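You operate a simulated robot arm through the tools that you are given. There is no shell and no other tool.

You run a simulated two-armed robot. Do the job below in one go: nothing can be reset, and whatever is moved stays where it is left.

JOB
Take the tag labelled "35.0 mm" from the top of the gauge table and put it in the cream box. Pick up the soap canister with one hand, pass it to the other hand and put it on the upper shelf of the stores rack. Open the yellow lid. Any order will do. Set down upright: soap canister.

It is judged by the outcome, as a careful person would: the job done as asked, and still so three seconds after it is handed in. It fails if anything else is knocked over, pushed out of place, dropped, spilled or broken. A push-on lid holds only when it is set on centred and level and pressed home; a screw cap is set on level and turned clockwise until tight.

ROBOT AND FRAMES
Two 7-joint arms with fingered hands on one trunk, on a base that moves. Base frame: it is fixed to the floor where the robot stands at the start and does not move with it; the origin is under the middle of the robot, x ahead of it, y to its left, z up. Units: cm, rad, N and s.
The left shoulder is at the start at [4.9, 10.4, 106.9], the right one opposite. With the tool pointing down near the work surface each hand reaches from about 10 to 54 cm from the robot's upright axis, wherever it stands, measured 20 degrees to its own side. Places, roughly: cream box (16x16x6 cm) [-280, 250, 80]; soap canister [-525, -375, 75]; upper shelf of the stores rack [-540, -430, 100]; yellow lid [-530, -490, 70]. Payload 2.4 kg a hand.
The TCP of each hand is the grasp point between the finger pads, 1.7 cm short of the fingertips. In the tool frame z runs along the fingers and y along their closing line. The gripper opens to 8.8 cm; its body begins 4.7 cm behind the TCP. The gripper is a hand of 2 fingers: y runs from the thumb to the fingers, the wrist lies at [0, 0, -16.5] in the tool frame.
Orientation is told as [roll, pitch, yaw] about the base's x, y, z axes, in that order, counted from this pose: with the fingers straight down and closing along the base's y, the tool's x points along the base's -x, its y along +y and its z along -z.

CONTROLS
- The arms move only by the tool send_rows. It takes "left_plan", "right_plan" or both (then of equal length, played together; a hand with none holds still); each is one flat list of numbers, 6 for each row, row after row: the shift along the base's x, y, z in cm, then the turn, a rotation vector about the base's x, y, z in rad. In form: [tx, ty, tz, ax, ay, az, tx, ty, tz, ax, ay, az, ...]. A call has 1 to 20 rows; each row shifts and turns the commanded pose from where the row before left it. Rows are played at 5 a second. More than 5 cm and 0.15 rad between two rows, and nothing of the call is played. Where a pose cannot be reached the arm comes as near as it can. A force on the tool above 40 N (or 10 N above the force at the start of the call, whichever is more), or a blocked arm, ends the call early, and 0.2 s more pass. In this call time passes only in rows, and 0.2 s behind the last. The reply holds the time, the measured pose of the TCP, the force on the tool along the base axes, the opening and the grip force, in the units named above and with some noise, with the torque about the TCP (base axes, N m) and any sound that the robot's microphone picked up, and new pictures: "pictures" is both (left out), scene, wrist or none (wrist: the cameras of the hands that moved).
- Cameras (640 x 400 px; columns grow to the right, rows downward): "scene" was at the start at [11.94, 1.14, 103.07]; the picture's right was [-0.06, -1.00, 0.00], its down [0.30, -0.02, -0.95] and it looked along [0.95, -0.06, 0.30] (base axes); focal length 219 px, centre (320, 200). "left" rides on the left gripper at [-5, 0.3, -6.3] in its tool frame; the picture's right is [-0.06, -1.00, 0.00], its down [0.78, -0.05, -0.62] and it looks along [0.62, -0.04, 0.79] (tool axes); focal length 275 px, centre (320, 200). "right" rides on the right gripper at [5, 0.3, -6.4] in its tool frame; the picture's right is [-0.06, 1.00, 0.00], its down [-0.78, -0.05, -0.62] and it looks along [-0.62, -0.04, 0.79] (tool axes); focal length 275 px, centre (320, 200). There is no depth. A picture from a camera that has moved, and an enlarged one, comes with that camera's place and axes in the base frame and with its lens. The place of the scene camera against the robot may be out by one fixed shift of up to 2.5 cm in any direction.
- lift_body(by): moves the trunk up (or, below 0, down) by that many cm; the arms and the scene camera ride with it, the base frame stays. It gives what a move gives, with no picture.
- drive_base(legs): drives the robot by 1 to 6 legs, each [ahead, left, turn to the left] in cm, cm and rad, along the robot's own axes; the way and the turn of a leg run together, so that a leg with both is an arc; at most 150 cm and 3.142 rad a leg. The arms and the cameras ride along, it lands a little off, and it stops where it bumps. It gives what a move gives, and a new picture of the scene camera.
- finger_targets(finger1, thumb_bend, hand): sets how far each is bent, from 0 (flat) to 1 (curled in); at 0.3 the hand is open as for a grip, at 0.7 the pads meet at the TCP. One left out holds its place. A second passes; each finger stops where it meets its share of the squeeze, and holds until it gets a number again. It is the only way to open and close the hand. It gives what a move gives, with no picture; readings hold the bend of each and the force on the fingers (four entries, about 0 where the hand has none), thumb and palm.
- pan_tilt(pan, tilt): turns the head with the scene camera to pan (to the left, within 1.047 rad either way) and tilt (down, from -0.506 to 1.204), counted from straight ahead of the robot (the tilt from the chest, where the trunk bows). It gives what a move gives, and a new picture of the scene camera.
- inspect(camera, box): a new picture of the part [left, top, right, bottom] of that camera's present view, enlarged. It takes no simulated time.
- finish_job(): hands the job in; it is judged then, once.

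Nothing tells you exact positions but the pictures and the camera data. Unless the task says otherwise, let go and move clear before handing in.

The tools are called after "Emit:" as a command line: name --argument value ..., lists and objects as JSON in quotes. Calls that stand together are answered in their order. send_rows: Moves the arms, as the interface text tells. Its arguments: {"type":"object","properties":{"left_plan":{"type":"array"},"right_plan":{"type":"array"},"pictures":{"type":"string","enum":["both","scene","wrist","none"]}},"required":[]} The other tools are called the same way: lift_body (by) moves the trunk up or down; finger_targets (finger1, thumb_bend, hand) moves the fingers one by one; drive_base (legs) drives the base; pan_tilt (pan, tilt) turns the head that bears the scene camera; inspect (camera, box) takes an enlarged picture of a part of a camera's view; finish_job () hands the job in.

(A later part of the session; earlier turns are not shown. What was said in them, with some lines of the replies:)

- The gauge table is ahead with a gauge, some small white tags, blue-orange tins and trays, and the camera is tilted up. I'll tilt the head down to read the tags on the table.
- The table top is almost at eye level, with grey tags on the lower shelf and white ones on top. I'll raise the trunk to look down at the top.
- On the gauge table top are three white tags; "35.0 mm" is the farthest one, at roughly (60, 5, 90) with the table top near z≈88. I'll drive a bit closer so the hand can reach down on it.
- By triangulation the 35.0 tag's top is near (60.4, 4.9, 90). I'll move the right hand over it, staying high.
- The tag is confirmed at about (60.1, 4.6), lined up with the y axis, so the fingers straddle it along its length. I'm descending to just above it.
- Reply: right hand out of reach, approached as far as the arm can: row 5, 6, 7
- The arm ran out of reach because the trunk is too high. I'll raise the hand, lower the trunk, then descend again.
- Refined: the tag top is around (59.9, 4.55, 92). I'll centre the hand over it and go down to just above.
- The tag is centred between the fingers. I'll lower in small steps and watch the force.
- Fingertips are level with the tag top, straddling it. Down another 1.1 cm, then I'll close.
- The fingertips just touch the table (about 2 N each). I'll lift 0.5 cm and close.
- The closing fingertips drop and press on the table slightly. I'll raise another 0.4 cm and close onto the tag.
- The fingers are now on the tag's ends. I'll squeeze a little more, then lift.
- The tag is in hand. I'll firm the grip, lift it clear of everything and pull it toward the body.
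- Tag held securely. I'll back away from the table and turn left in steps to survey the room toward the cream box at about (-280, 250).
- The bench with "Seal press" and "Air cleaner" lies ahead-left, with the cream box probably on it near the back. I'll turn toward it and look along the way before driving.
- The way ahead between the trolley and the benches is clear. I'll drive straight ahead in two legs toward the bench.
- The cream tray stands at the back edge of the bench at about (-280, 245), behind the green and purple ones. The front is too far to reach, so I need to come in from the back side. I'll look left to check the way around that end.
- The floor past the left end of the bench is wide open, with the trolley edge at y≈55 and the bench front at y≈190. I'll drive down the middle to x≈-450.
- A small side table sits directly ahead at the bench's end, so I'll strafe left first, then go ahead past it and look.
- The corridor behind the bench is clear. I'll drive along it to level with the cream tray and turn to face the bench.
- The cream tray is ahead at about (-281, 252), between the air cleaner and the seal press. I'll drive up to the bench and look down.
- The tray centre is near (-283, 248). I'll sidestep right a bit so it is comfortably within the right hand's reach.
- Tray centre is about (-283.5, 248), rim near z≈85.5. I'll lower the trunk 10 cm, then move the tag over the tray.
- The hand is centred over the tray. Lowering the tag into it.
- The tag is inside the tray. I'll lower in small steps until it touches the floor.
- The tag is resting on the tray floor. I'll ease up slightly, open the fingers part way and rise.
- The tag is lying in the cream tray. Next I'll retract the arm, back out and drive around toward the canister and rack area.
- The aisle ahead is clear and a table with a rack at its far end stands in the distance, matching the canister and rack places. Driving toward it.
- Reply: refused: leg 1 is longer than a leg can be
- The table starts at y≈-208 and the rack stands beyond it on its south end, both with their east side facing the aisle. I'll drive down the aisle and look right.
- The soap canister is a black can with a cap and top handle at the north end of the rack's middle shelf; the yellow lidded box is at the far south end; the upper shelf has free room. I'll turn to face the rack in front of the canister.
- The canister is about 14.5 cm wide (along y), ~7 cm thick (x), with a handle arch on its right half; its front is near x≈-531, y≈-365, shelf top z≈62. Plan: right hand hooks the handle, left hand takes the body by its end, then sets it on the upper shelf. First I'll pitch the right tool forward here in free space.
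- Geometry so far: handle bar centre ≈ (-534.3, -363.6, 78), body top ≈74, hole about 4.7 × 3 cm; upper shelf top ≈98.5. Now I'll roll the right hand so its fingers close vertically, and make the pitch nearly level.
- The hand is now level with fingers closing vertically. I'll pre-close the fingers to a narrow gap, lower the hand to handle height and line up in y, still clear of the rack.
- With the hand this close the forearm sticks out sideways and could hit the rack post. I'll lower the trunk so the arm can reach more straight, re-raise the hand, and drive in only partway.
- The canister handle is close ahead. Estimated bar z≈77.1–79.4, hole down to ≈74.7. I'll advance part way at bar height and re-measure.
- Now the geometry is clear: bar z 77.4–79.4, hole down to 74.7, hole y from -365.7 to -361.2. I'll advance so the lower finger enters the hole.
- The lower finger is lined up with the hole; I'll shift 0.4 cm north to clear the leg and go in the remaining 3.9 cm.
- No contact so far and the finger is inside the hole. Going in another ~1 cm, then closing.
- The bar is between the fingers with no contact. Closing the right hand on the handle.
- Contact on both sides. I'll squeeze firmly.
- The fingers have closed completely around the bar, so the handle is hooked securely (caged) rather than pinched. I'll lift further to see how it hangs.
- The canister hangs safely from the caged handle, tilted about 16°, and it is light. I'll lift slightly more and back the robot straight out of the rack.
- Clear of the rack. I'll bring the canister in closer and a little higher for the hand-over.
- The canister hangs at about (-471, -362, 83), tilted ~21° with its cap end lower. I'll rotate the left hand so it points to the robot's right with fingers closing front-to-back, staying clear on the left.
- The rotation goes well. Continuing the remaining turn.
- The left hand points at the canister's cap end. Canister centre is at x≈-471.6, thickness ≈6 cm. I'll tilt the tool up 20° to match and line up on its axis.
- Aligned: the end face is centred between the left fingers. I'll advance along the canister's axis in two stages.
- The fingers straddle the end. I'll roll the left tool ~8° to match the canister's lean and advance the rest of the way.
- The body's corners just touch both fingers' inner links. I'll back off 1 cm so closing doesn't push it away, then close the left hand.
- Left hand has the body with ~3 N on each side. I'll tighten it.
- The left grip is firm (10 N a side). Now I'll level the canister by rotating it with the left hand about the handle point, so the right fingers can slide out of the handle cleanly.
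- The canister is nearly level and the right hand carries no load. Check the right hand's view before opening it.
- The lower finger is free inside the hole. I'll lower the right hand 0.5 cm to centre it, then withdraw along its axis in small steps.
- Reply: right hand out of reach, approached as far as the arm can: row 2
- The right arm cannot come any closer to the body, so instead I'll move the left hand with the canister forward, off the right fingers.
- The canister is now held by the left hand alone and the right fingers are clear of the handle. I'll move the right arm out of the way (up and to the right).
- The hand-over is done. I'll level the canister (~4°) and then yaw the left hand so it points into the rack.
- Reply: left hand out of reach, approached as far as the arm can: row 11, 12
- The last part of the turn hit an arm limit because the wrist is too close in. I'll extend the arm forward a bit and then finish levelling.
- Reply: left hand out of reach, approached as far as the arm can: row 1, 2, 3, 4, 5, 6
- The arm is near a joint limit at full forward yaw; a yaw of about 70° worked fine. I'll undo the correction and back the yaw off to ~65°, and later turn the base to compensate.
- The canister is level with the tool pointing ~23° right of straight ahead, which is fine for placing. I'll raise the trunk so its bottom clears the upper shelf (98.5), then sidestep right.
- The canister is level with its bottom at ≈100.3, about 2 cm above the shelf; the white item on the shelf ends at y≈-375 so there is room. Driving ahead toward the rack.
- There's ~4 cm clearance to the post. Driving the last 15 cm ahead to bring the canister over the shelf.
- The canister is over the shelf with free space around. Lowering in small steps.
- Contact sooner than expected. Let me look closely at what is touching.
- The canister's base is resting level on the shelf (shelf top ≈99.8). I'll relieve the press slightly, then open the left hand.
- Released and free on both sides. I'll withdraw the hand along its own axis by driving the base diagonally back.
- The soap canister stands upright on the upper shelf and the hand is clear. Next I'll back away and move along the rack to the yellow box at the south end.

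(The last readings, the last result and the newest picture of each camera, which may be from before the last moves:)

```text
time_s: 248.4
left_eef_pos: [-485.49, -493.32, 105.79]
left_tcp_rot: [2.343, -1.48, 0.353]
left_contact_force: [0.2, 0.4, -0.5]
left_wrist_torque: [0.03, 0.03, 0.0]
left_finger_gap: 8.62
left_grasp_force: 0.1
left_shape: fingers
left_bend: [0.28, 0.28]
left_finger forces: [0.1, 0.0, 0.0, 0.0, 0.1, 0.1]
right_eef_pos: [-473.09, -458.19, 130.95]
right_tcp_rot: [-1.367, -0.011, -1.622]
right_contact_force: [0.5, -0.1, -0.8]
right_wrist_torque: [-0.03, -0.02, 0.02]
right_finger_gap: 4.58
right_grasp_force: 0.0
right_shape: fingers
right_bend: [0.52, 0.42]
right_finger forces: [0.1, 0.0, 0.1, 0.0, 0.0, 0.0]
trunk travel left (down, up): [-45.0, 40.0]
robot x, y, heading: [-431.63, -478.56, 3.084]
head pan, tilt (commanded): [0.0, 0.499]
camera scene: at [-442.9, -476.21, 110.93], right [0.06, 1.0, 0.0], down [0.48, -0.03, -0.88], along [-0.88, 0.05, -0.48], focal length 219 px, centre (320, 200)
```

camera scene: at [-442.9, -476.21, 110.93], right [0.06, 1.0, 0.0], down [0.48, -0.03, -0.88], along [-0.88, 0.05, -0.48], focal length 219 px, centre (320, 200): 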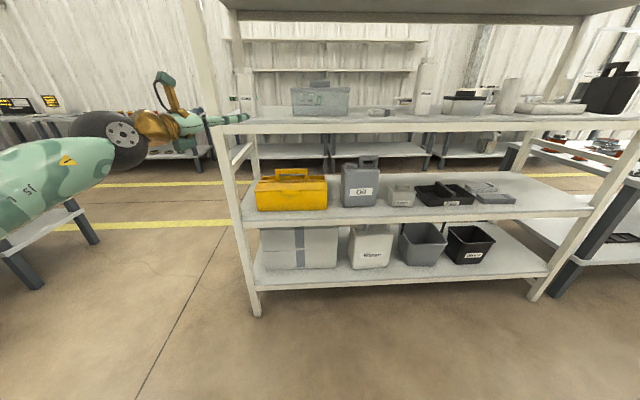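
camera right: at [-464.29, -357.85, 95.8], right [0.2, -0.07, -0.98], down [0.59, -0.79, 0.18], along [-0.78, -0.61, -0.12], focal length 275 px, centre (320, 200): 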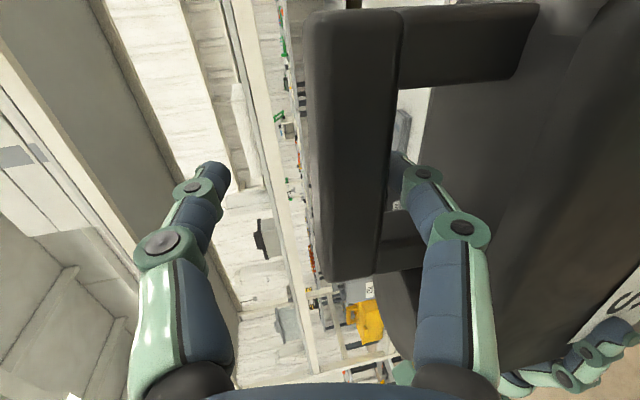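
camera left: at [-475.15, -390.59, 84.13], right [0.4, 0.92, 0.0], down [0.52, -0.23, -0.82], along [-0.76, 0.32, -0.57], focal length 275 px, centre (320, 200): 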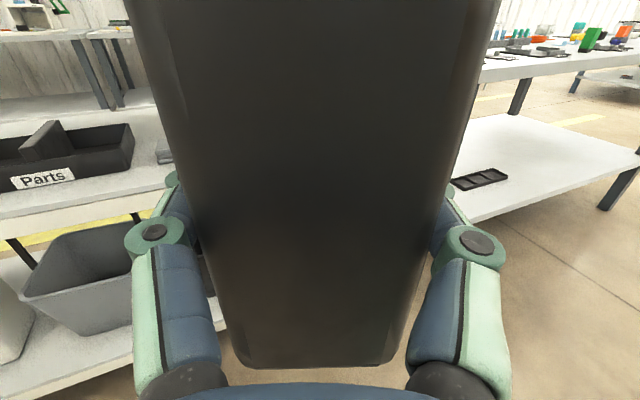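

Emit:
inspect --camera "scene" --box '[235, 150, 355, 230]'

Emit:
inspect --camera "right" --box '[0, 0, 640, 400]'

Emit:
inspect --camera "left" --box '[0, 0, 640, 400]'

```text
5.00 times, centred on (295, 190) of scene
camera zoom: at [-442.9, -476.21, 110.93], right [0.06, 1.0, 0.0], down [0.48, -0.03, -0.88], along [-0.88, 0.05, -0.48], focal length 1093 px, centre (445, 250)
```

zoom: 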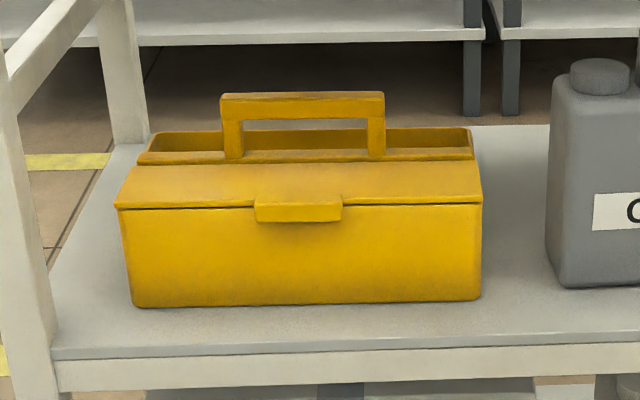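

```text
1.00 times, centred on (320, 200) of right (not enlarged: the box is as wide or as high as the picture)
camera zoom: at [-466.66, -453.54, 131.81], right [0.2, -0.08, -0.98], down [0.56, -0.81, 0.18], along [-0.81, -0.58, -0.12], focal length 275 px, centre (320, 200)
```

zoom: 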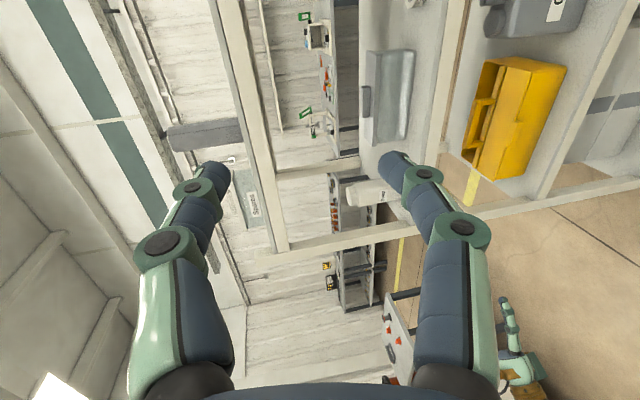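

```text
1.00 times, centred on (320, 200) of left (not enlarged: the box is as wide or as high as the picture)
camera zoom: at [-479.39, -496.22, 110.56], right [0.43, 0.9, 0.0], down [0.51, -0.25, -0.82], along [-0.74, 0.36, -0.57], focal length 275 px, centre (320, 200)
```

zoom: 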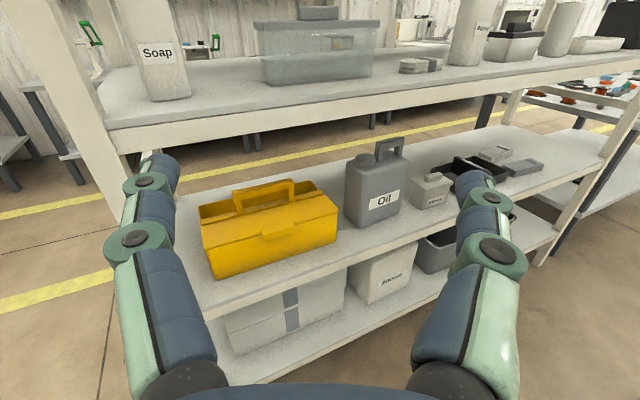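

Emit:
inspect --camera "right" --box '[440, 40, 600, 190]'

Emit:
inspect --camera "left" --box '[180, 160, 360, 290]'

```text
2.67 times, centred on (520, 115) of right
camera zoom: at [-466.66, -453.54, 131.81], right [0.2, -0.08, -0.98], down [0.56, -0.81, 0.18], along [-0.81, -0.58, -0.12], focal length 734 px, centre (-213, 427)
```

zoom: 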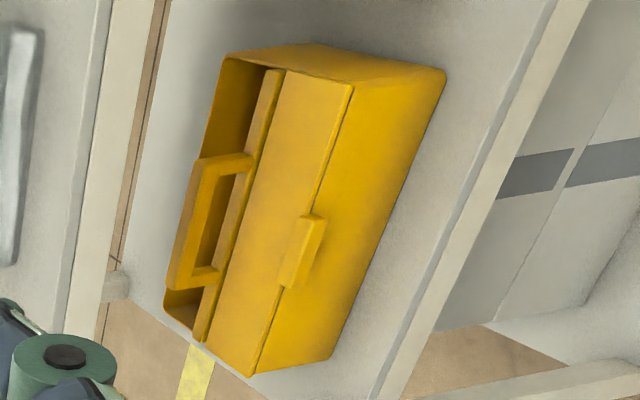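

```text
3.08 times, centred on (270, 225) of left
camera zoom: at [-479.39, -496.22, 110.56], right [0.43, 0.9, 0.0], down [0.51, -0.25, -0.82], along [-0.74, 0.36, -0.57], focal length 847 px, centre (474, 123)
```

zoom: 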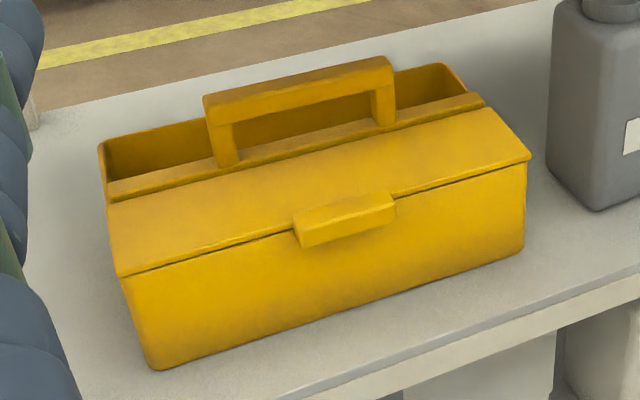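

The toolbox's front half is a yellow lid hinged at the central ridge, with a tab at the front around (-523.5, -485, 70.5–72). I'll close the left fingers into a poker, lower the trunk to tab height, and look.

Emit:
finger_targets --hand "left" --finger1 0.7 --thumb_bend 0.7

Emit:
lift_body --by -36

Emit:
inspect --camera "left" --box '[0, 0, 640, 400]'

Emit:
inspect --camera "scene" --box '[0, 0, 640, 400]'

```text
time_s: 249.4
left_eef_pos: [-485.4, -493.42, 105.98]
left_tcp_rot: [2.342, -1.479, 0.353]
left_contact_force: [0.1, 0.1, -0.4]
left_wrist_torque: [0.03, 0.02, -0.02]
left_finger_gap: 0.03
left_grasp_force: 0.0
left_shape: fingers
left_bend: [0.7, 0.7]
left_finger forces: [0.0, 0.1, 0.0, 0.0, 0.0, 0.0]
right_eef_pos: [-473.12, -458.2, 130.86]
right_tcp_rot: [-1.367, -0.011, -1.621]
right_contact_force: [0.6, 0.4, -0.1]
right_wrist_torque: [-0.03, 0.02, 0.01]
right_finger_gap: 4.59
right_grasp_force: 0.0
right_shape: fingers
right_bend: [0.52, 0.42]
right_finger forces: [0.1, 0.0, 0.0, 0.1, 0.0, 0.0]
trunk travel left (down, up): [-45.0, 40.0]
robot x, y, heading: [-431.52, -478.35, 3.082]
head pan, tilt (commanded): [0.0, 0.499]
```

```text
time_s: 252.9
left_eef_pos: [-485.39, -493.39, 70.01]
left_tcp_rot: [2.346, -1.48, 0.349]
left_contact_force: [0.0, 0.1, -0.5]
left_wrist_torque: [-0.01, -0.02, 0.01]
left_finger_gap: 0.0
left_grasp_force: 0.1
left_shape: fingers
left_bend: [0.7, 0.7]
left_finger forces: [0.1, 0.0, 0.0, 0.0, 0.1, 0.0]
right_eef_pos: [-473.24, -458.17, 94.9]
right_tcp_rot: [-1.367, -0.011, -1.62]
right_contact_force: [0.3, 0.8, 0.3]
right_wrist_torque: [-0.02, -0.04, -0.01]
right_finger_gap: 4.59
right_grasp_force: 0.0
right_shape: fingers
right_bend: [0.52, 0.42]
right_finger forces: [0.0, 0.0, 0.0, 0.0, 0.0, 0.0]
trunk travel left (down, up): [-9.0, 76.0]
robot x, y, heading: [-431.85, -478.82, 3.084]
head pan, tilt (commanded): [0.0, 0.499]
```

```text
1.00 times, centred on (320, 200) of left (not enlarged: the box is as wide or as high as the picture)
camera zoom: at [-479.39, -496.22, 74.58], right [0.43, 0.9, 0.0], down [0.51, -0.25, -0.82], along [-0.74, 0.36, -0.57], focal length 275 px, centre (320, 200)
```

zoom: 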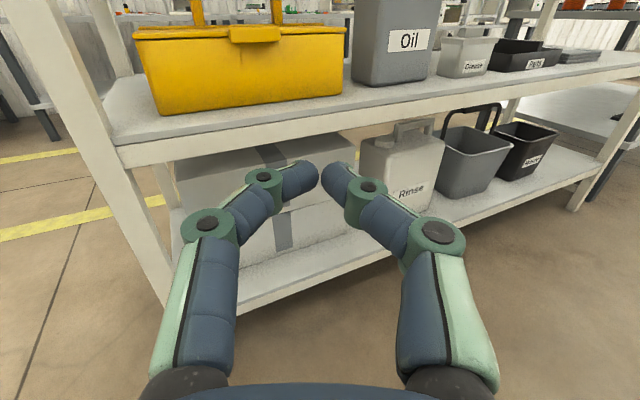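

```text
1.00 times, centred on (320, 200) of scene (not enlarged: the box is as wide or as high as the picture)
camera zoom: at [-444.31, -476.13, 75.07], right [0.06, 1.0, 0.0], down [0.48, -0.03, -0.88], along [-0.88, 0.05, -0.48], focal length 219 px, centre (320, 200)
```

zoom: 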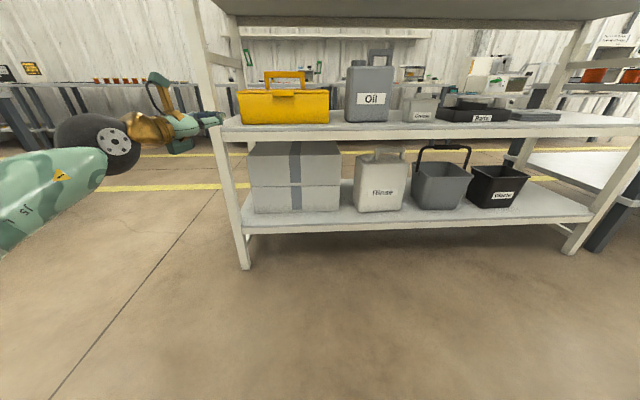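

Tab underside is at z≈70.6. I'll drop 0.9 cm and drive closer, keeping the fingertips just in front of the box.

Emit:
lift_body --by -0.9

Emit:
drive_base --legs '[[29, -5.5, 0]]'

Emit:
inspect --camera "left" --box '[0, 0, 640, 400]'

```text
time_s: 253.4
left_eef_pos: [-485.39, -493.41, 69.16]
left_tcp_rot: [2.343, -1.477, 0.352]
left_contact_force: [1.1, -0.1, 0.5]
left_wrist_torque: [0.02, 0.0, -0.02]
left_finger_gap: 0.0
left_grasp_force: 0.0
left_shape: fingers
left_bend: [0.7, 0.7]
left_finger forces: [0.0, 0.1, 0.0, 0.1, 0.1, 0.0]
right_eef_pos: [-473.26, -458.14, 94.08]
right_tcp_rot: [-1.363, -0.012, -1.623]
right_contact_force: [0.1, 0.3, -0.6]
right_wrist_torque: [-0.02, -0.01, 0.0]
right_finger_gap: 4.59
right_grasp_force: 0.0
right_shape: fingers
right_bend: [0.52, 0.42]
right_finger forces: [0.0, 0.1, 0.0, 0.1, 0.0, 0.1]
trunk travel left (down, up): [-8.1, 76.9]
robot x, y, heading: [-431.34, -478.82, 3.085]
head pan, tilt (commanded): [0.0, 0.499]
```

```text
time_s: 255.5
left_eef_pos: [-514.59, -486.23, 69.14]
left_tcp_rot: [2.341, -1.48, 0.354]
left_contact_force: [0.4, 0.3, 0.5]
left_wrist_torque: [0.01, 0.0, 0.04]
left_finger_gap: 0.01
left_grasp_force: 0.0
left_shape: fingers
left_bend: [0.7, 0.7]
left_finger forces: [0.0, 0.1, 0.1, 0.2, 0.0, 0.0]
right_eef_pos: [-502.52, -450.95, 94.06]
right_tcp_rot: [-1.364, -0.009, -1.62]
right_contact_force: [-0.4, -0.2, -0.8]
right_wrist_torque: [0.0, 0.02, 0.01]
right_finger_gap: 4.61
right_grasp_force: 0.0
right_shape: fingers
right_bend: [0.52, 0.42]
right_finger forces: [0.0, 0.0, 0.0, 0.1, 0.1, 0.0]
trunk travel left (down, up): [-8.1, 76.9]
robot x, y, heading: [-461.02, -471.34, 3.081]
head pan, tilt (commanded): [0.0, 0.499]
camera scene: at [-473.57, -468.85, 74.2], right [0.06, 1.0, 0.0], down [0.48, -0.03, -0.88], along [-0.88, 0.05, -0.48], focal length 219 px, centre (320, 200)
```

scene: 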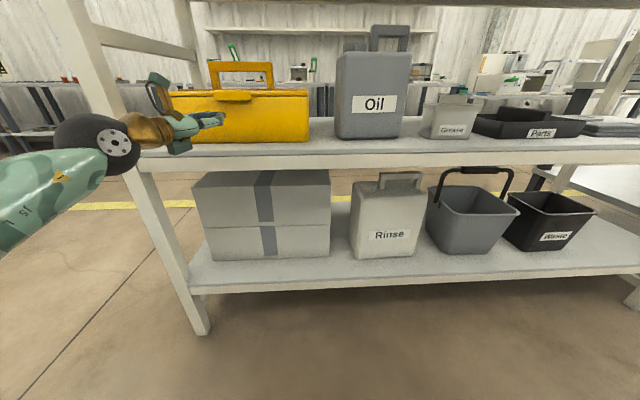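

```text
1.00 times, centred on (320, 200) of left (not enlarged: the box is as wide or as high as the picture)
camera zoom: at [-508.58, -488.98, 73.66], right [0.43, 0.9, 0.0], down [0.51, -0.25, -0.82], along [-0.74, 0.35, -0.57], focal length 275 px, centre (320, 200)
```

zoom: 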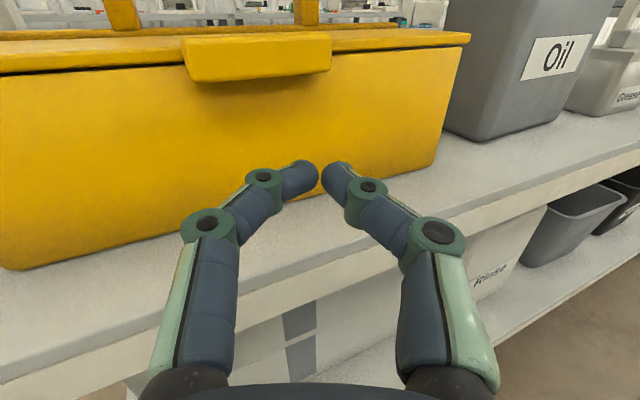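

Emit:
inspect --camera "scene" --box '[150, 50, 320, 160]'

Emit:
inspect --camera "left" --box '[150, 10, 400, 200]'

```text
3.64 times, centred on (235, 105) of scene
camera zoom: at [-473.57, -468.85, 74.2], right [0.06, 1.0, 0.0], down [0.48, -0.03, -0.88], along [-0.88, 0.05, -0.48], focal length 795 px, centre (629, 546)
```

zoom: 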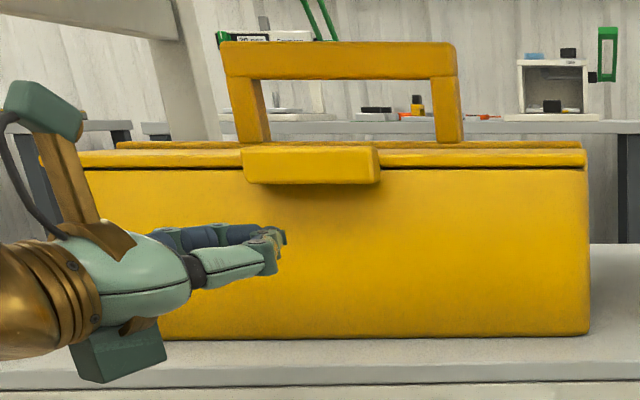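

```text
2.11 times, centred on (275, 105) of left
camera zoom: at [-508.58, -488.98, 73.66], right [0.43, 0.9, 0.0], down [0.51, -0.25, -0.82], along [-0.74, 0.35, -0.57], focal length 580 px, centre (415, 400)
```

zoom: 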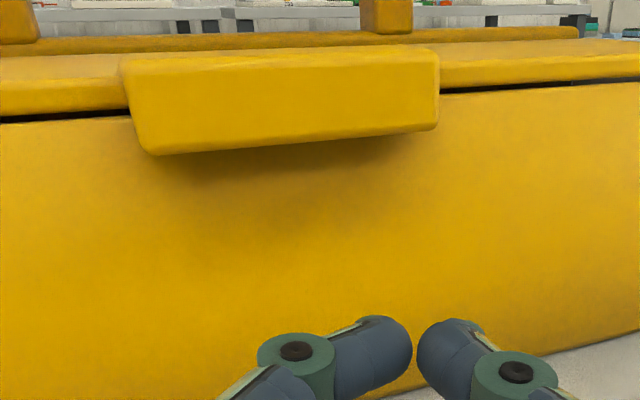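

The tab hangs out ~2.5 cm from the box front with its underside near z≈71; fingertips are at z≈69.2. I'll slide the fingertips under the tab.

Emit:
send_rows --left_plan '[-1.8, 0.1, 0, 0, 0, 0, -1.8, 0.1, 0, 0, 0, 0, -1.8, 0.1, 0, 0, 0, 0, -1.4, 0.1, 0, 0, 0, 0]' --pictures "both"

Emit:
inspect --camera "scene" --box '[150, 50, 320, 160]'

```text
time_s: 256.5
left_eef_pos: [-521.5, -485.87, 69.0]
left_tcp_rot: [2.337, -1.48, 0.356]
left_contact_force: [-0.3, 0.2, 0.5]
left_wrist_torque: [0.03, -0.02, 0.03]
left_finger_gap: 0.03
left_grasp_force: 0.1
left_shape: fingers
left_bend: [0.7, 0.7]
left_finger forces: [0.0, 0.0, 0.0, 0.1, 0.1, 0.1]
right_eef_pos: [-502.43, -450.82, 93.99]
right_tcp_rot: [-1.363, -0.011, -1.619]
right_contact_force: [0.4, -0.1, -0.9]
right_wrist_torque: [-0.01, -0.01, 0.04]
right_finger_gap: 4.61
right_grasp_force: 0.0
right_shape: fingers
right_bend: [0.52, 0.42]
right_finger forces: [0.0, 0.0, 0.0, 0.0, 0.1, 0.0]
trunk travel left (down, up): [-8.1, 76.9]
robot x, y, heading: [-461.0, -471.2, 3.085]
head pan, tilt (commanded): [0.0, 0.499]
camera scene: at [-473.57, -468.85, 74.2], right [0.06, 1.0, 0.0], down [0.48, -0.03, -0.88], along [-0.88, 0.05, -0.48], focal length 219 px, centre (320, 200)
camera left: at [-515.46, -488.57, 73.63], right [0.43, 0.9, 0.0], down [0.51, -0.25, -0.82], along [-0.74, 0.35, -0.57], focal length 275 px, centre (320, 200)
```

scene: 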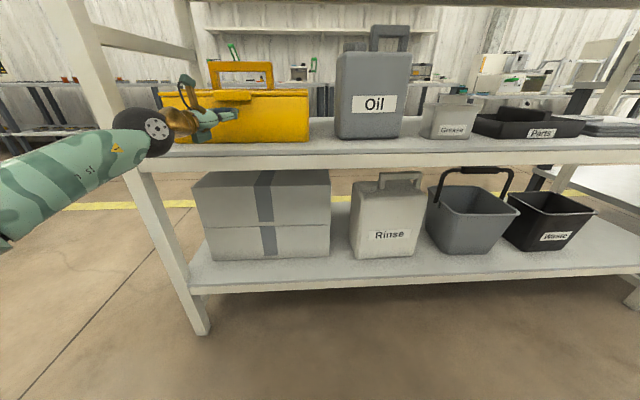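
left: 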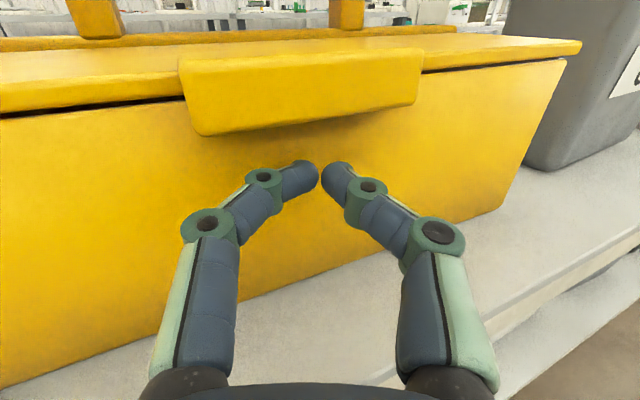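

```text
3.64 times, centred on (235, 105) of scene
camera zoom: at [-473.57, -468.85, 74.2], right [0.06, 1.0, 0.0], down [0.48, -0.03, -0.88], along [-0.88, 0.05, -0.48], focal length 795 px, centre (629, 546)
```

zoom: 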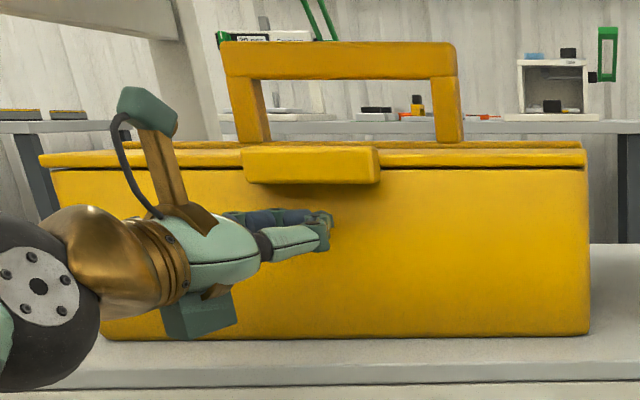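

Emit:
send_rows --left_plan '[-0.5, 0, 0, 0, 0, 0, -0.4, 0, 0, 0, 0, 0]' --pictures "wrist"

```text
time_s: 257.1
left_eef_pos: [-522.38, -485.68, 68.96]
left_tcp_rot: [2.341, -1.477, 0.356]
left_contact_force: [0.4, 0.0, 0.8]
left_wrist_torque: [0.04, -0.01, -0.02]
left_finger_gap: 0.0
left_grasp_force: 0.3
left_shape: fingers
left_bend: [0.7, 0.7]
left_finger forces: [0.4, 0.0, 0.0, 0.0, 0.0, 0.0]
right_eef_pos: [-502.57, -450.83, 94.1]
right_tcp_rot: [-1.363, -0.01, -1.62]
right_contact_force: [-0.2, -0.1, -0.3]
right_wrist_torque: [0.03, 0.02, 0.03]
right_finger_gap: 4.6
right_grasp_force: 0.0
right_shape: fingers
right_bend: [0.52, 0.42]
right_finger forces: [0.0, 0.0, 0.0, 0.0, 0.0, 0.1]
trunk travel left (down, up): [-8.1, 76.9]
robot x, y, heading: [-461.11, -470.99, 3.082]
head pan, tilt (commanded): [0.0, 0.499]
camera left: at [-516.32, -488.51, 73.66], right [0.43, 0.9, 0.0], down [0.51, -0.25, -0.82], along [-0.74, 0.35, -0.57], focal length 275 px, centre (320, 200)
```

left: 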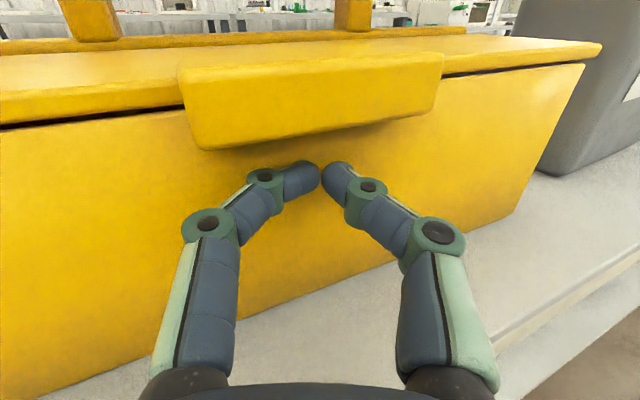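

The tips are under the tab, just touching the front face. I'll lift slowly.

Emit:
send_rows --left_plan '[0.2, 0, 0.5, 0, 0, 0, 0, 0, 0.7, 0, 0, 0, 0, 0, 0.7, 0, 0, 0, 0, 0, 0.7, 0, 0, 0]' --pictures "both"

```text
time_s: 258.1
left_eef_pos: [-522.04, -485.68, 71.66]
left_tcp_rot: [2.34, -1.482, 0.355]
left_contact_force: [-0.5, 0.1, -0.7]
left_wrist_torque: [0.02, 0.03, -0.01]
left_finger_gap: 0.0
left_grasp_force: 0.0
left_shape: fingers
left_bend: [0.7, 0.7]
left_finger forces: [1.1, 0.0, 0.0, 0.0, 0.0, 0.1]
right_eef_pos: [-502.57, -450.83, 94.07]
right_tcp_rot: [-1.362, -0.011, -1.621]
right_contact_force: [-0.2, 0.1, 0.0]
right_wrist_torque: [0.0, -0.03, 0.0]
right_finger_gap: 4.59
right_grasp_force: 0.0
right_shape: fingers
right_bend: [0.52, 0.42]
right_finger forces: [0.1, 0.1, 0.1, 0.0, 0.1, 0.1]
trunk travel left (down, up): [-8.1, 76.9]
robot x, y, heading: [-460.76, -471.3, 3.083]
head pan, tilt (commanded): [0.0, 0.499]
camera scene: at [-473.58, -468.85, 74.19], right [0.06, 1.0, 0.0], down [0.48, -0.03, -0.88], along [-0.88, 0.05, -0.48], focal length 219 px, centre (320, 200)
camera left: at [-516.04, -488.56, 76.28], right [0.43, 0.9, 0.0], down [0.51, -0.25, -0.82], along [-0.74, 0.35, -0.57], focal length 275 px, centre (320, 200)
```

scene: 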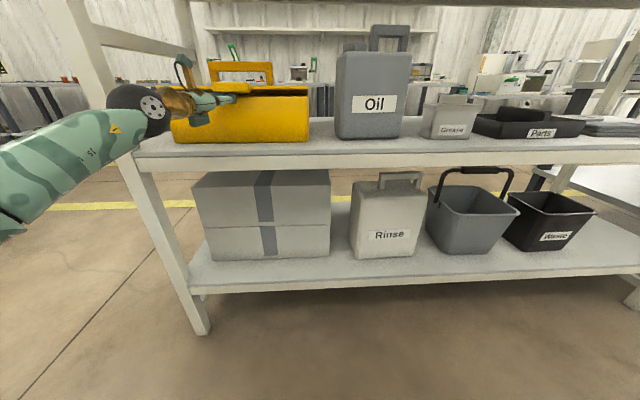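
left: 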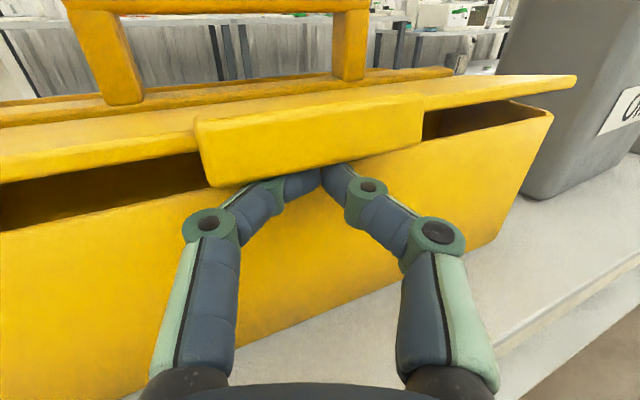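

The lid is lifting. I'll follow its arc upward and inward.

Emit:
send_rows --left_plan '[0, 0, 0.9, 0, 0, 0, 0, 0, 0.9, 0, 0, 0, -0.1, 0, 0.9, 0, 0, 0, -0.2, 0, 0.9, 0, 0, 0, -0.5, 0, 0.75, 0, 0, 0, -0.5, 0, 0.75, 0, 0, 0, -0.6, 0, 0.7, 0, 0, 0]' --pictures "both"

```text
time_s: 259.7
left_eef_pos: [-524.17, -485.69, 77.64]
left_tcp_rot: [2.343, -1.479, 0.352]
left_contact_force: [0.4, -0.9, -0.5]
left_wrist_torque: [-0.01, 0.01, -0.01]
left_finger_gap: 0.0
left_grasp_force: 0.8
left_shape: fingers
left_bend: [0.7, 0.7]
left_finger forces: [0.4, 0.1, 0.1, 0.1, 0.0, 0.0]
right_eef_pos: [-502.62, -450.96, 94.14]
right_tcp_rot: [-1.363, -0.01, -1.621]
right_contact_force: [0.1, 0.4, 0.5]
right_wrist_torque: [0.0, 0.0, -0.02]
right_finger_gap: 4.59
right_grasp_force: 0.0
right_shape: fingers
right_bend: [0.52, 0.42]
right_finger forces: [0.1, 0.0, 0.0, 0.0, 0.1, 0.1]
trunk travel left (down, up): [-8.1, 76.9]
robot x, y, heading: [-461.37, -471.58, 3.076]
head pan, tilt (commanded): [0.0, 0.499]
camera scene: at [-473.57, -468.85, 74.2], right [0.06, 1.0, 0.0], down [0.48, -0.03, -0.88], along [-0.88, 0.05, -0.48], focal length 219 px, centre (320, 200)
camera left: at [-518.01, -488.49, 82.11], right [0.43, 0.9, 0.0], down [0.51, -0.25, -0.82], along [-0.74, 0.35, -0.57], focal length 275 px, centre (320, 200)
```

scene: 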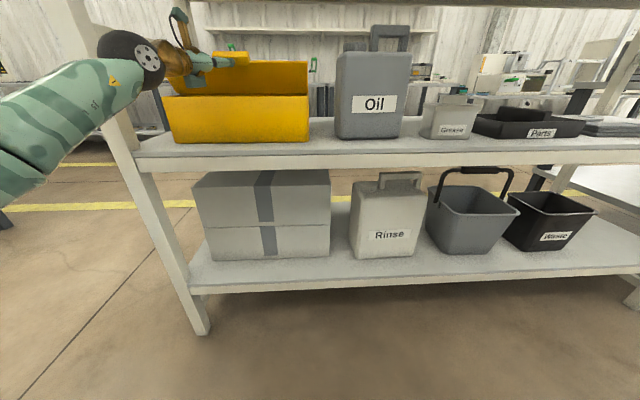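
left: 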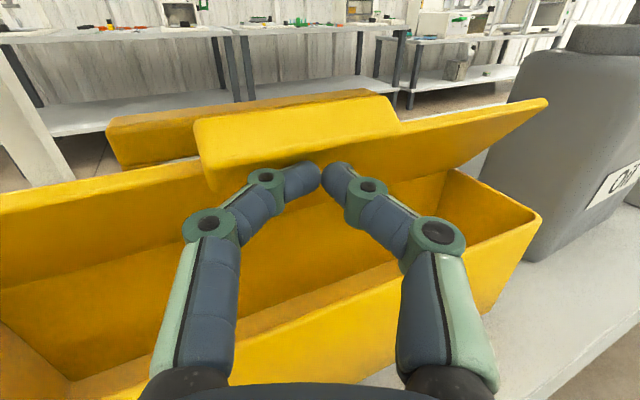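

The lid is about halfway open. Continuing the arc to push it up and past vertical.

Emit:
send_rows --left_plan '[-0.7, 0, 0.6, 0, 0, 0, -0.75, 0, 0.55, 0, 0, 0, -0.8, 0, 0.5, 0, 0, 0, -0.9, 0, 0.3, 0, 0, 0]' --pictures "both"

```text
time_s: 260.7
left_eef_pos: [-527.29, -485.63, 79.52]
left_tcp_rot: [2.343, -1.48, 0.358]
left_contact_force: [0.4, 0.3, 1.0]
left_wrist_torque: [0.0, -0.02, -0.01]
left_finger_gap: 0.0
left_grasp_force: 0.9
left_shape: fingers
left_bend: [0.71, 0.7]
left_finger forces: [0.6, 0.1, 0.0, 0.0, 0.0, 0.0]
right_eef_pos: [-502.48, -450.82, 94.13]
right_tcp_rot: [-1.363, -0.01, -1.619]
right_contact_force: [0.2, -0.4, -0.4]
right_wrist_torque: [-0.03, 0.01, -0.01]
right_finger_gap: 4.59
right_grasp_force: 0.1
right_shape: fingers
right_bend: [0.52, 0.42]
right_finger forces: [0.0, 0.1, 0.0, 0.0, 0.0, 0.0]
trunk travel left (down, up): [-8.1, 76.9]
robot x, y, heading: [-461.08, -471.47, 3.089]
head pan, tilt (commanded): [0.0, 0.499]
camera scene: at [-473.57, -468.85, 74.2], right [0.06, 1.0, 0.0], down [0.48, -0.03, -0.88], along [-0.88, 0.05, -0.48], focal length 219 px, centre (320, 200)
camera left: at [-521.15, -488.44, 84.02], right [0.43, 0.9, 0.0], down [0.51, -0.25, -0.82], along [-0.74, 0.35, -0.57], focal length 275 px, centre (320, 200)
```

scene: 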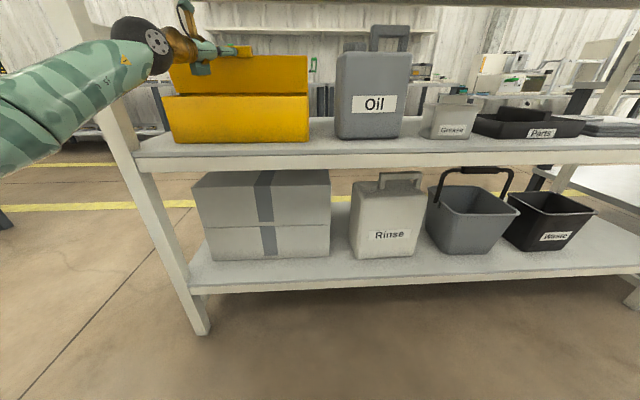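
left: 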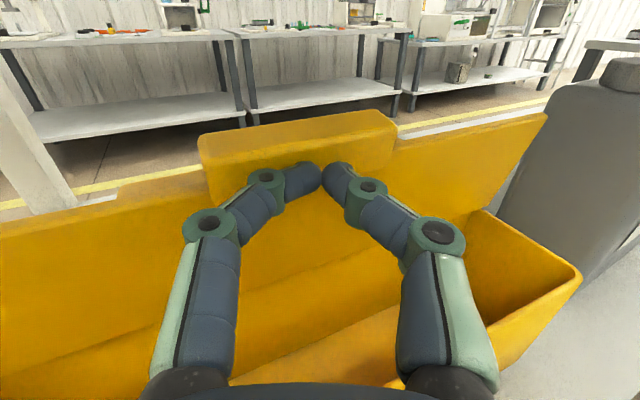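

Nearly vertical now. Pushing it further back until it meets its stop.

Emit:
send_rows --left_plan '[-0.9, 0, 0.25, 0, 0, 0, -0.9, 0, 0.15, 0, 0, 0, -0.9, 0, 0, 0, 0, 0]' --pictures "both"

```text
time_s: 261.5
left_eef_pos: [-529.86, -485.81, 79.95]
left_tcp_rot: [2.342, -1.477, 0.353]
left_contact_force: [1.9, 0.6, -1.5]
left_wrist_torque: [-0.02, 0.03, 0.02]
left_finger_gap: 0.0
left_grasp_force: 1.2
left_shape: fingers
left_bend: [0.71, 0.7]
left_finger forces: [2.3, 0.1, 0.0, 0.1, 0.0, 0.0]
right_eef_pos: [-502.5, -450.96, 94.15]
right_tcp_rot: [-1.364, -0.011, -1.619]
right_contact_force: [0.0, 0.5, 0.4]
right_wrist_torque: [0.01, 0.02, 0.0]
right_finger_gap: 4.61
right_grasp_force: 0.0
right_shape: fingers
right_bend: [0.52, 0.42]
right_finger forces: [0.1, 0.0, 0.1, 0.0, 0.0, 0.1]
trunk travel left (down, up): [-8.1, 76.9]
robot x, y, heading: [-461.1, -471.26, 3.086]
head pan, tilt (commanded): [0.0, 0.499]
camera scene: at [-473.57, -468.85, 74.2], right [0.06, 1.0, 0.0], down [0.48, -0.03, -0.88], along [-0.88, 0.05, -0.48], focal length 219 px, centre (320, 200)
camera left: at [-523.83, -488.6, 84.51], right [0.43, 0.9, 0.0], down [0.51, -0.25, -0.82], along [-0.74, 0.35, -0.57], focal length 275 px, centre (320, 200)
```

scene: 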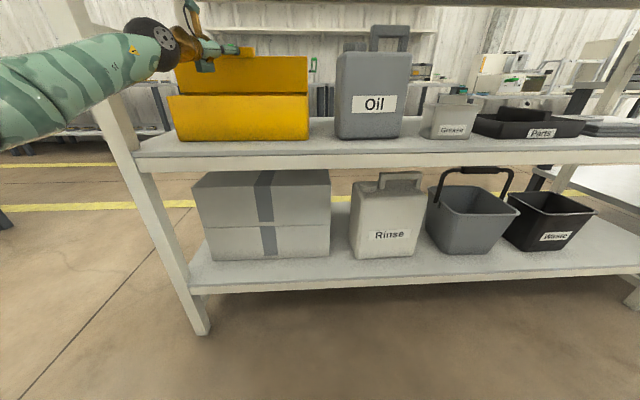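
left: 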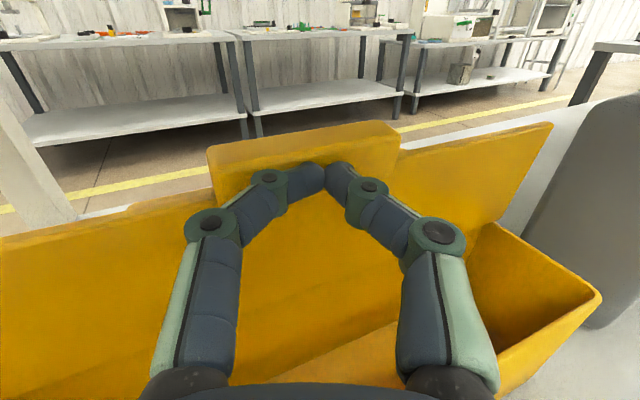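

Emit:
inspect --camera "scene" --box '[150, 30, 320, 160]'

Emit:
inspect --camera "right" --box '[0, 0, 640, 400]'

```text
3.08 times, centred on (235, 95) of scene
camera zoom: at [-473.57, -468.85, 74.2], right [0.06, 1.0, 0.0], down [0.48, -0.03, -0.88], along [-0.88, 0.05, -0.48], focal length 673 px, centre (582, 523)
```

zoom: 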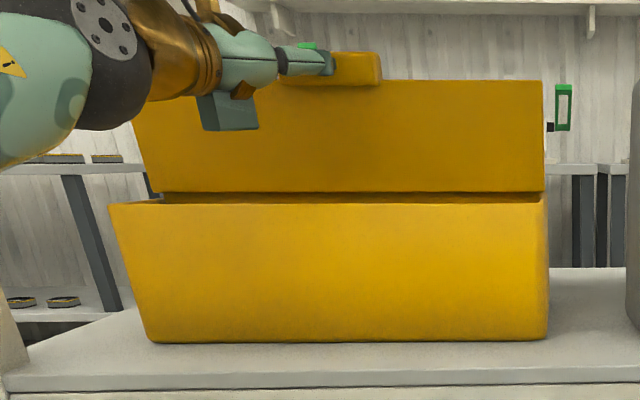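

```text
1.00 times, centred on (320, 200) of right (not enlarged: the box is as wide or as high as the picture)
camera zoom: at [-496.05, -446.27, 95.04], right [0.2, -0.08, -0.98], down [0.56, -0.81, 0.18], along [-0.81, -0.58, -0.12], focal length 275 px, centre (320, 200)
```

zoom: 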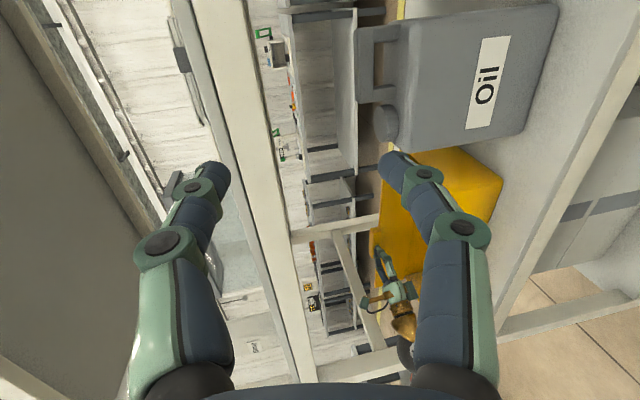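

The lid stands about vertical and has met its stop (the box slid back ~1.5 cm with the last push). I'll back the fingers off 1.5 cm and see whether the lid stays up.

Emit:
send_rows --left_plan '[0.5, 0, 0, 0, 0, 0, 0.5, 0, 0, 0, 0, 0, 0.5, 0, 0, 0, 0, 0]' --pictures "both"

Emit:
inspect --camera "scene" --box '[150, 30, 320, 160]'

```text
time_s: 262.3
left_eef_pos: [-528.34, -485.64, 79.73]
left_tcp_rot: [2.342, -1.479, 0.353]
left_contact_force: [0.0, -0.2, 0.7]
left_wrist_torque: [0.0, -0.02, 0.02]
left_finger_gap: 0.0
left_grasp_force: 0.0
left_shape: fingers
left_bend: [0.7, 0.7]
left_finger forces: [0.0, 0.0, 0.1, 0.1, 0.0, 0.1]
right_eef_pos: [-502.62, -450.96, 94.12]
right_tcp_rot: [-1.362, -0.013, -1.619]
right_contact_force: [-0.5, 0.3, 0.3]
right_wrist_torque: [0.0, 0.03, 0.02]
right_finger_gap: 4.59
right_grasp_force: 0.1
right_shape: fingers
right_bend: [0.52, 0.42]
right_finger forces: [0.0, 0.0, 0.0, 0.0, 0.0, 0.0]
trunk travel left (down, up): [-8.1, 76.9]
robot x, y, heading: [-460.97, -471.16, 3.08]
head pan, tilt (commanded): [0.0, 0.499]
camera scene: at [-473.58, -468.85, 74.19], right [0.06, 1.0, 0.0], down [0.48, -0.03, -0.88], along [-0.88, 0.05, -0.48], focal length 219 px, centre (320, 200)
camera left: at [-522.31, -488.53, 84.43], right [0.43, 0.9, 0.0], down [0.51, -0.25, -0.82], along [-0.74, 0.35, -0.57], focal length 275 px, centre (320, 200)
```

scene: 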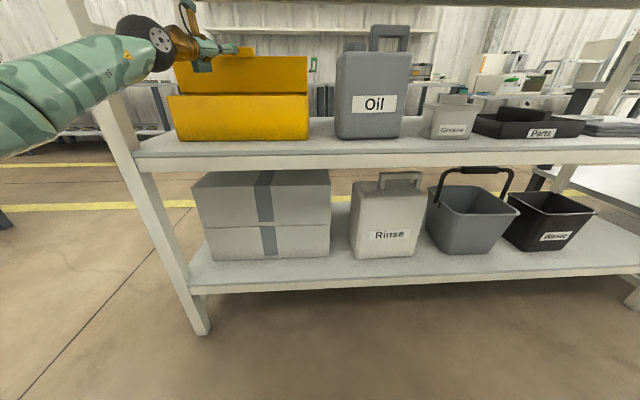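
left: 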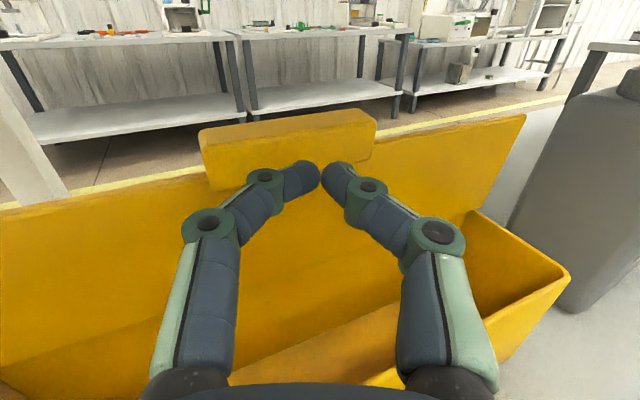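

```text
3.08 times, centred on (235, 95) of scene
camera zoom: at [-473.58, -468.85, 74.19], right [0.06, 1.0, 0.0], down [0.48, -0.03, -0.88], along [-0.88, 0.05, -0.48], focal length 673 px, centre (582, 523)
```

zoom: 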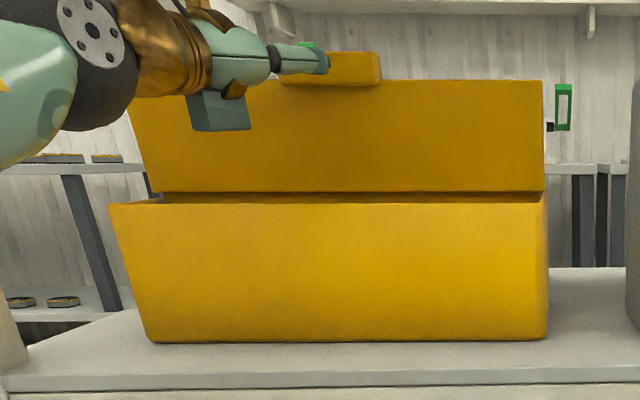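

The lid stays open on its own. I'll withdraw straight back and then verify.

Emit:
drive_base --legs '[[-30, 0, 0]]'

Emit:
inspect --camera "scene" --box '[180, 60, 420, 220]'

Emit:
inspect --camera "left" --box '[0, 0, 640, 400]'

```text
time_s: 264.3
left_eef_pos: [-498.01, -487.73, 79.81]
left_tcp_rot: [2.341, -1.48, 0.359]
left_contact_force: [0.2, 0.1, 0.2]
left_wrist_torque: [-0.01, 0.0, -0.05]
left_finger_gap: 0.02
left_grasp_force: 0.0
left_shape: fingers
left_bend: [0.7, 0.7]
left_finger forces: [0.0, 0.0, 0.0, 0.1, 0.0, 0.1]
right_eef_pos: [-472.29, -452.79, 94.06]
right_tcp_rot: [-1.362, -0.011, -1.616]
right_contact_force: [-0.4, 0.9, 0.6]
right_wrist_torque: [0.01, -0.02, -0.04]
right_finger_gap: 4.59
right_grasp_force: 0.0
right_shape: fingers
right_bend: [0.52, 0.42]
right_finger forces: [0.1, 0.1, 0.0, 0.1, 0.0, 0.1]
trunk travel left (down, up): [-8.1, 76.9]
robot x, y, heading: [-430.52, -472.69, 3.086]
head pan, tilt (commanded): [0.0, 0.499]
camera scene: at [-443.29, -470.57, 74.19], right [0.05, 1.0, 0.0], down [0.48, -0.03, -0.88], along [-0.88, 0.05, -0.48], focal length 219 px, centre (320, 200)
```

scene: 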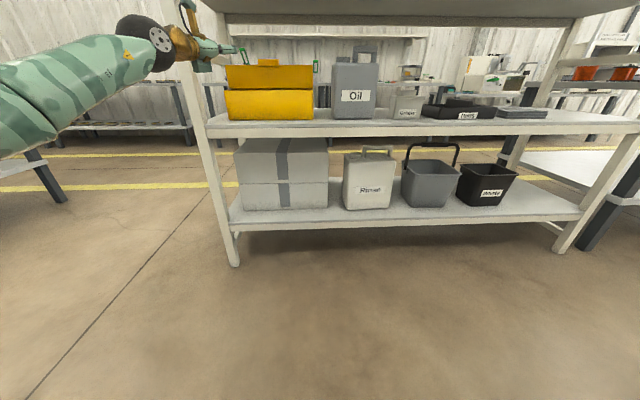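

```text
2.50 times, centred on (300, 140) of scene
camera zoom: at [-443.29, -470.57, 74.19], right [0.05, 1.0, 0.0], down [0.48, -0.03, -0.88], along [-0.88, 0.05, -0.48], focal length 546 px, centre (370, 350)
```

zoom: 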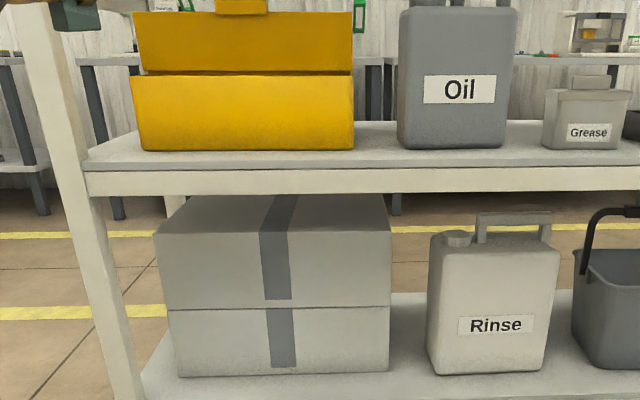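

```text
1.00 times, centred on (320, 200) of left (not enlarged: the box is as wide or as high as the picture)
camera zoom: at [-491.95, -490.45, 84.43], right [0.43, 0.9, 0.0], down [0.51, -0.25, -0.82], along [-0.74, 0.35, -0.57], focal length 275 px, centre (320, 200)
```

zoom: 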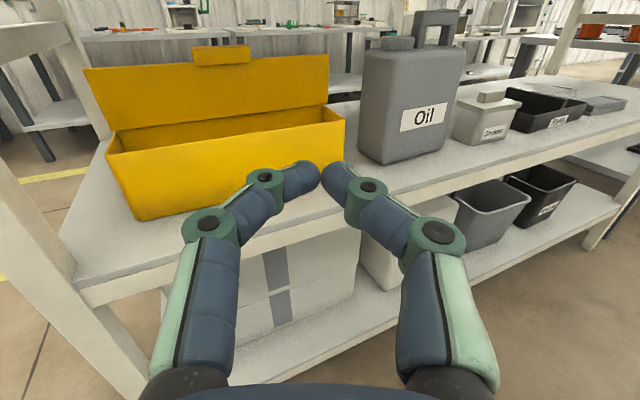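

The lid stays wide open. I'll raise the head to double-check the canister on the upper shelf and the overall rack before handing in.

Emit:
lift_body --by 35

Emit:
pan_tilt --pan -0.4 --tilt 0.3

Emit:
inspect --camera "scene" --box '[260, 80, 600, 290]'

Emit:
inspect --camera "left" --box '[0, 0, 640, 400]'

```text
time_s: 267.8
left_eef_pos: [-498.05, -487.65, 114.8]
left_tcp_rot: [2.338, -1.479, 0.361]
left_contact_force: [-0.2, -1.1, 0.6]
left_wrist_torque: [0.03, 0.02, 0.02]
left_finger_gap: 0.01
left_grasp_force: 0.0
left_shape: fingers
left_bend: [0.7, 0.7]
left_finger forces: [0.0, 0.0, 0.1, 0.0, 0.0, 0.0]
right_eef_pos: [-472.34, -452.64, 129.08]
right_tcp_rot: [-1.363, -0.009, -1.615]
right_contact_force: [-0.4, 0.6, -0.5]
right_wrist_torque: [0.0, 0.02, 0.0]
right_finger_gap: 4.59
right_grasp_force: 0.1
right_shape: fingers
right_bend: [0.52, 0.42]
right_finger forces: [0.1, 0.0, 0.0, 0.0, 0.0, 0.0]
trunk travel left (down, up): [-43.1, 41.9]
robot x, y, heading: [-430.62, -472.86, 3.091]
head pan, tilt (commanded): [0.0, 0.499]
```

```text
time_s: 268.6
left_eef_pos: [-497.98, -487.71, 114.91]
left_tcp_rot: [2.342, -1.48, 0.36]
left_contact_force: [-0.9, -0.1, 0.0]
left_wrist_torque: [-0.01, -0.02, 0.02]
left_finger_gap: 0.0
left_grasp_force: 0.0
left_shape: fingers
left_bend: [0.7, 0.7]
left_finger forces: [0.1, 0.0, 0.0, 0.1, 0.0, 0.0]
right_eef_pos: [-472.28, -452.7, 129.06]
right_tcp_rot: [-1.364, -0.01, -1.618]
right_contact_force: [0.7, -0.5, 0.3]
right_wrist_torque: [0.08, -0.04, 0.01]
right_finger_gap: 4.6
right_grasp_force: 0.0
right_shape: fingers
right_bend: [0.52, 0.42]
right_finger forces: [0.0, 0.0, 0.0, 0.0, 0.0, 0.1]
trunk travel left (down, up): [-43.1, 41.9]
robot x, y, heading: [-430.59, -472.83, 3.095]
head pan, tilt (commanded): [-0.4, 0.3]
camera scene: at [-441.19, -467.05, 110.85], right [0.44, 0.9, 0.0], down [0.27, -0.13, -0.96], along [-0.86, 0.42, -0.3], focal length 219 px, centre (320, 200)
```

scene: 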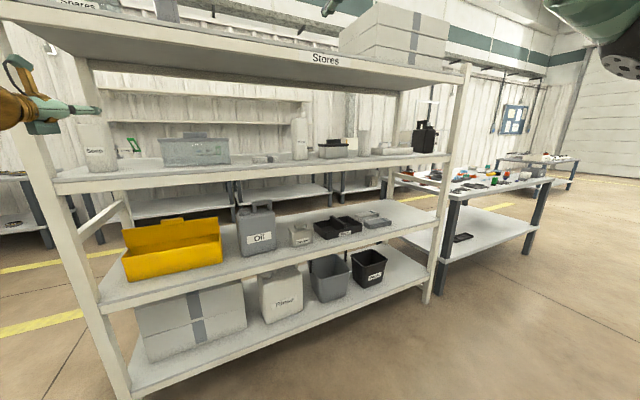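

```text
1.88 times, centred on (430, 185) of scene
camera zoom: at [-441.19, -467.05, 110.85], right [0.44, 0.9, 0.0], down [0.27, -0.13, -0.96], along [-0.86, 0.42, -0.3], focal length 412 px, centre (113, 228)
```

zoom: 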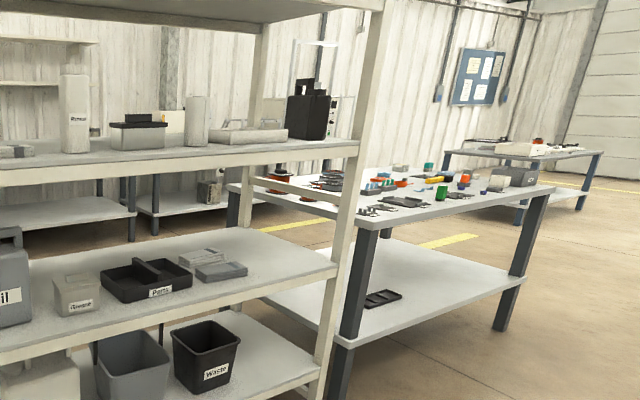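

```text
1.00 times, centred on (320, 200) of left (not enlarged: the box is as wide or as high as the picture)
camera zoom: at [-491.95, -490.45, 119.45], right [0.43, 0.9, 0.0], down [0.51, -0.25, -0.82], along [-0.74, 0.35, -0.57], focal length 275 px, centre (320, 200)
```

zoom: 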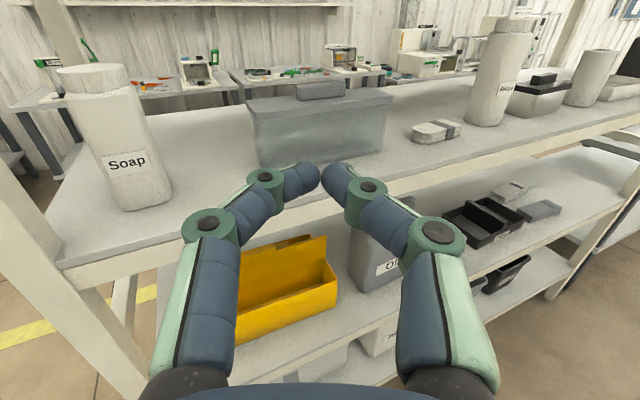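

All three parts are in place. The 35.0 mm tag is in the cream tray. The black soap canister from the middle shelf stands upright on the upper shelf after passing from right hand to left. The yellow lid stays open, and both hands are clear. Opening the lid slid its toolbox back about 1.5 cm on the shelf. Handing in.

Emit:
finish_job

```text
The job is handed in.
```

The job is handed in, with all three parts done:

- **Tag:** the "35.0 mm" tag is lying in the cream box. I saw it there through the wrist camera after letting go.
- **Soap canister:** the right hand picked it up by its handle and passed it to the left hand. It now stands upright at the north end of the rack's upper shelf, with both hands clear.
- **Yellow lid:** it is open to about vertical, against its stop. It stayed up on its own after I backed away.

While opening the lid I pushed slightly past the stop, and the yellow toolbox slid back about 1.5 cm on its shelf. I saw nothing else knocked over, dropped or moved.
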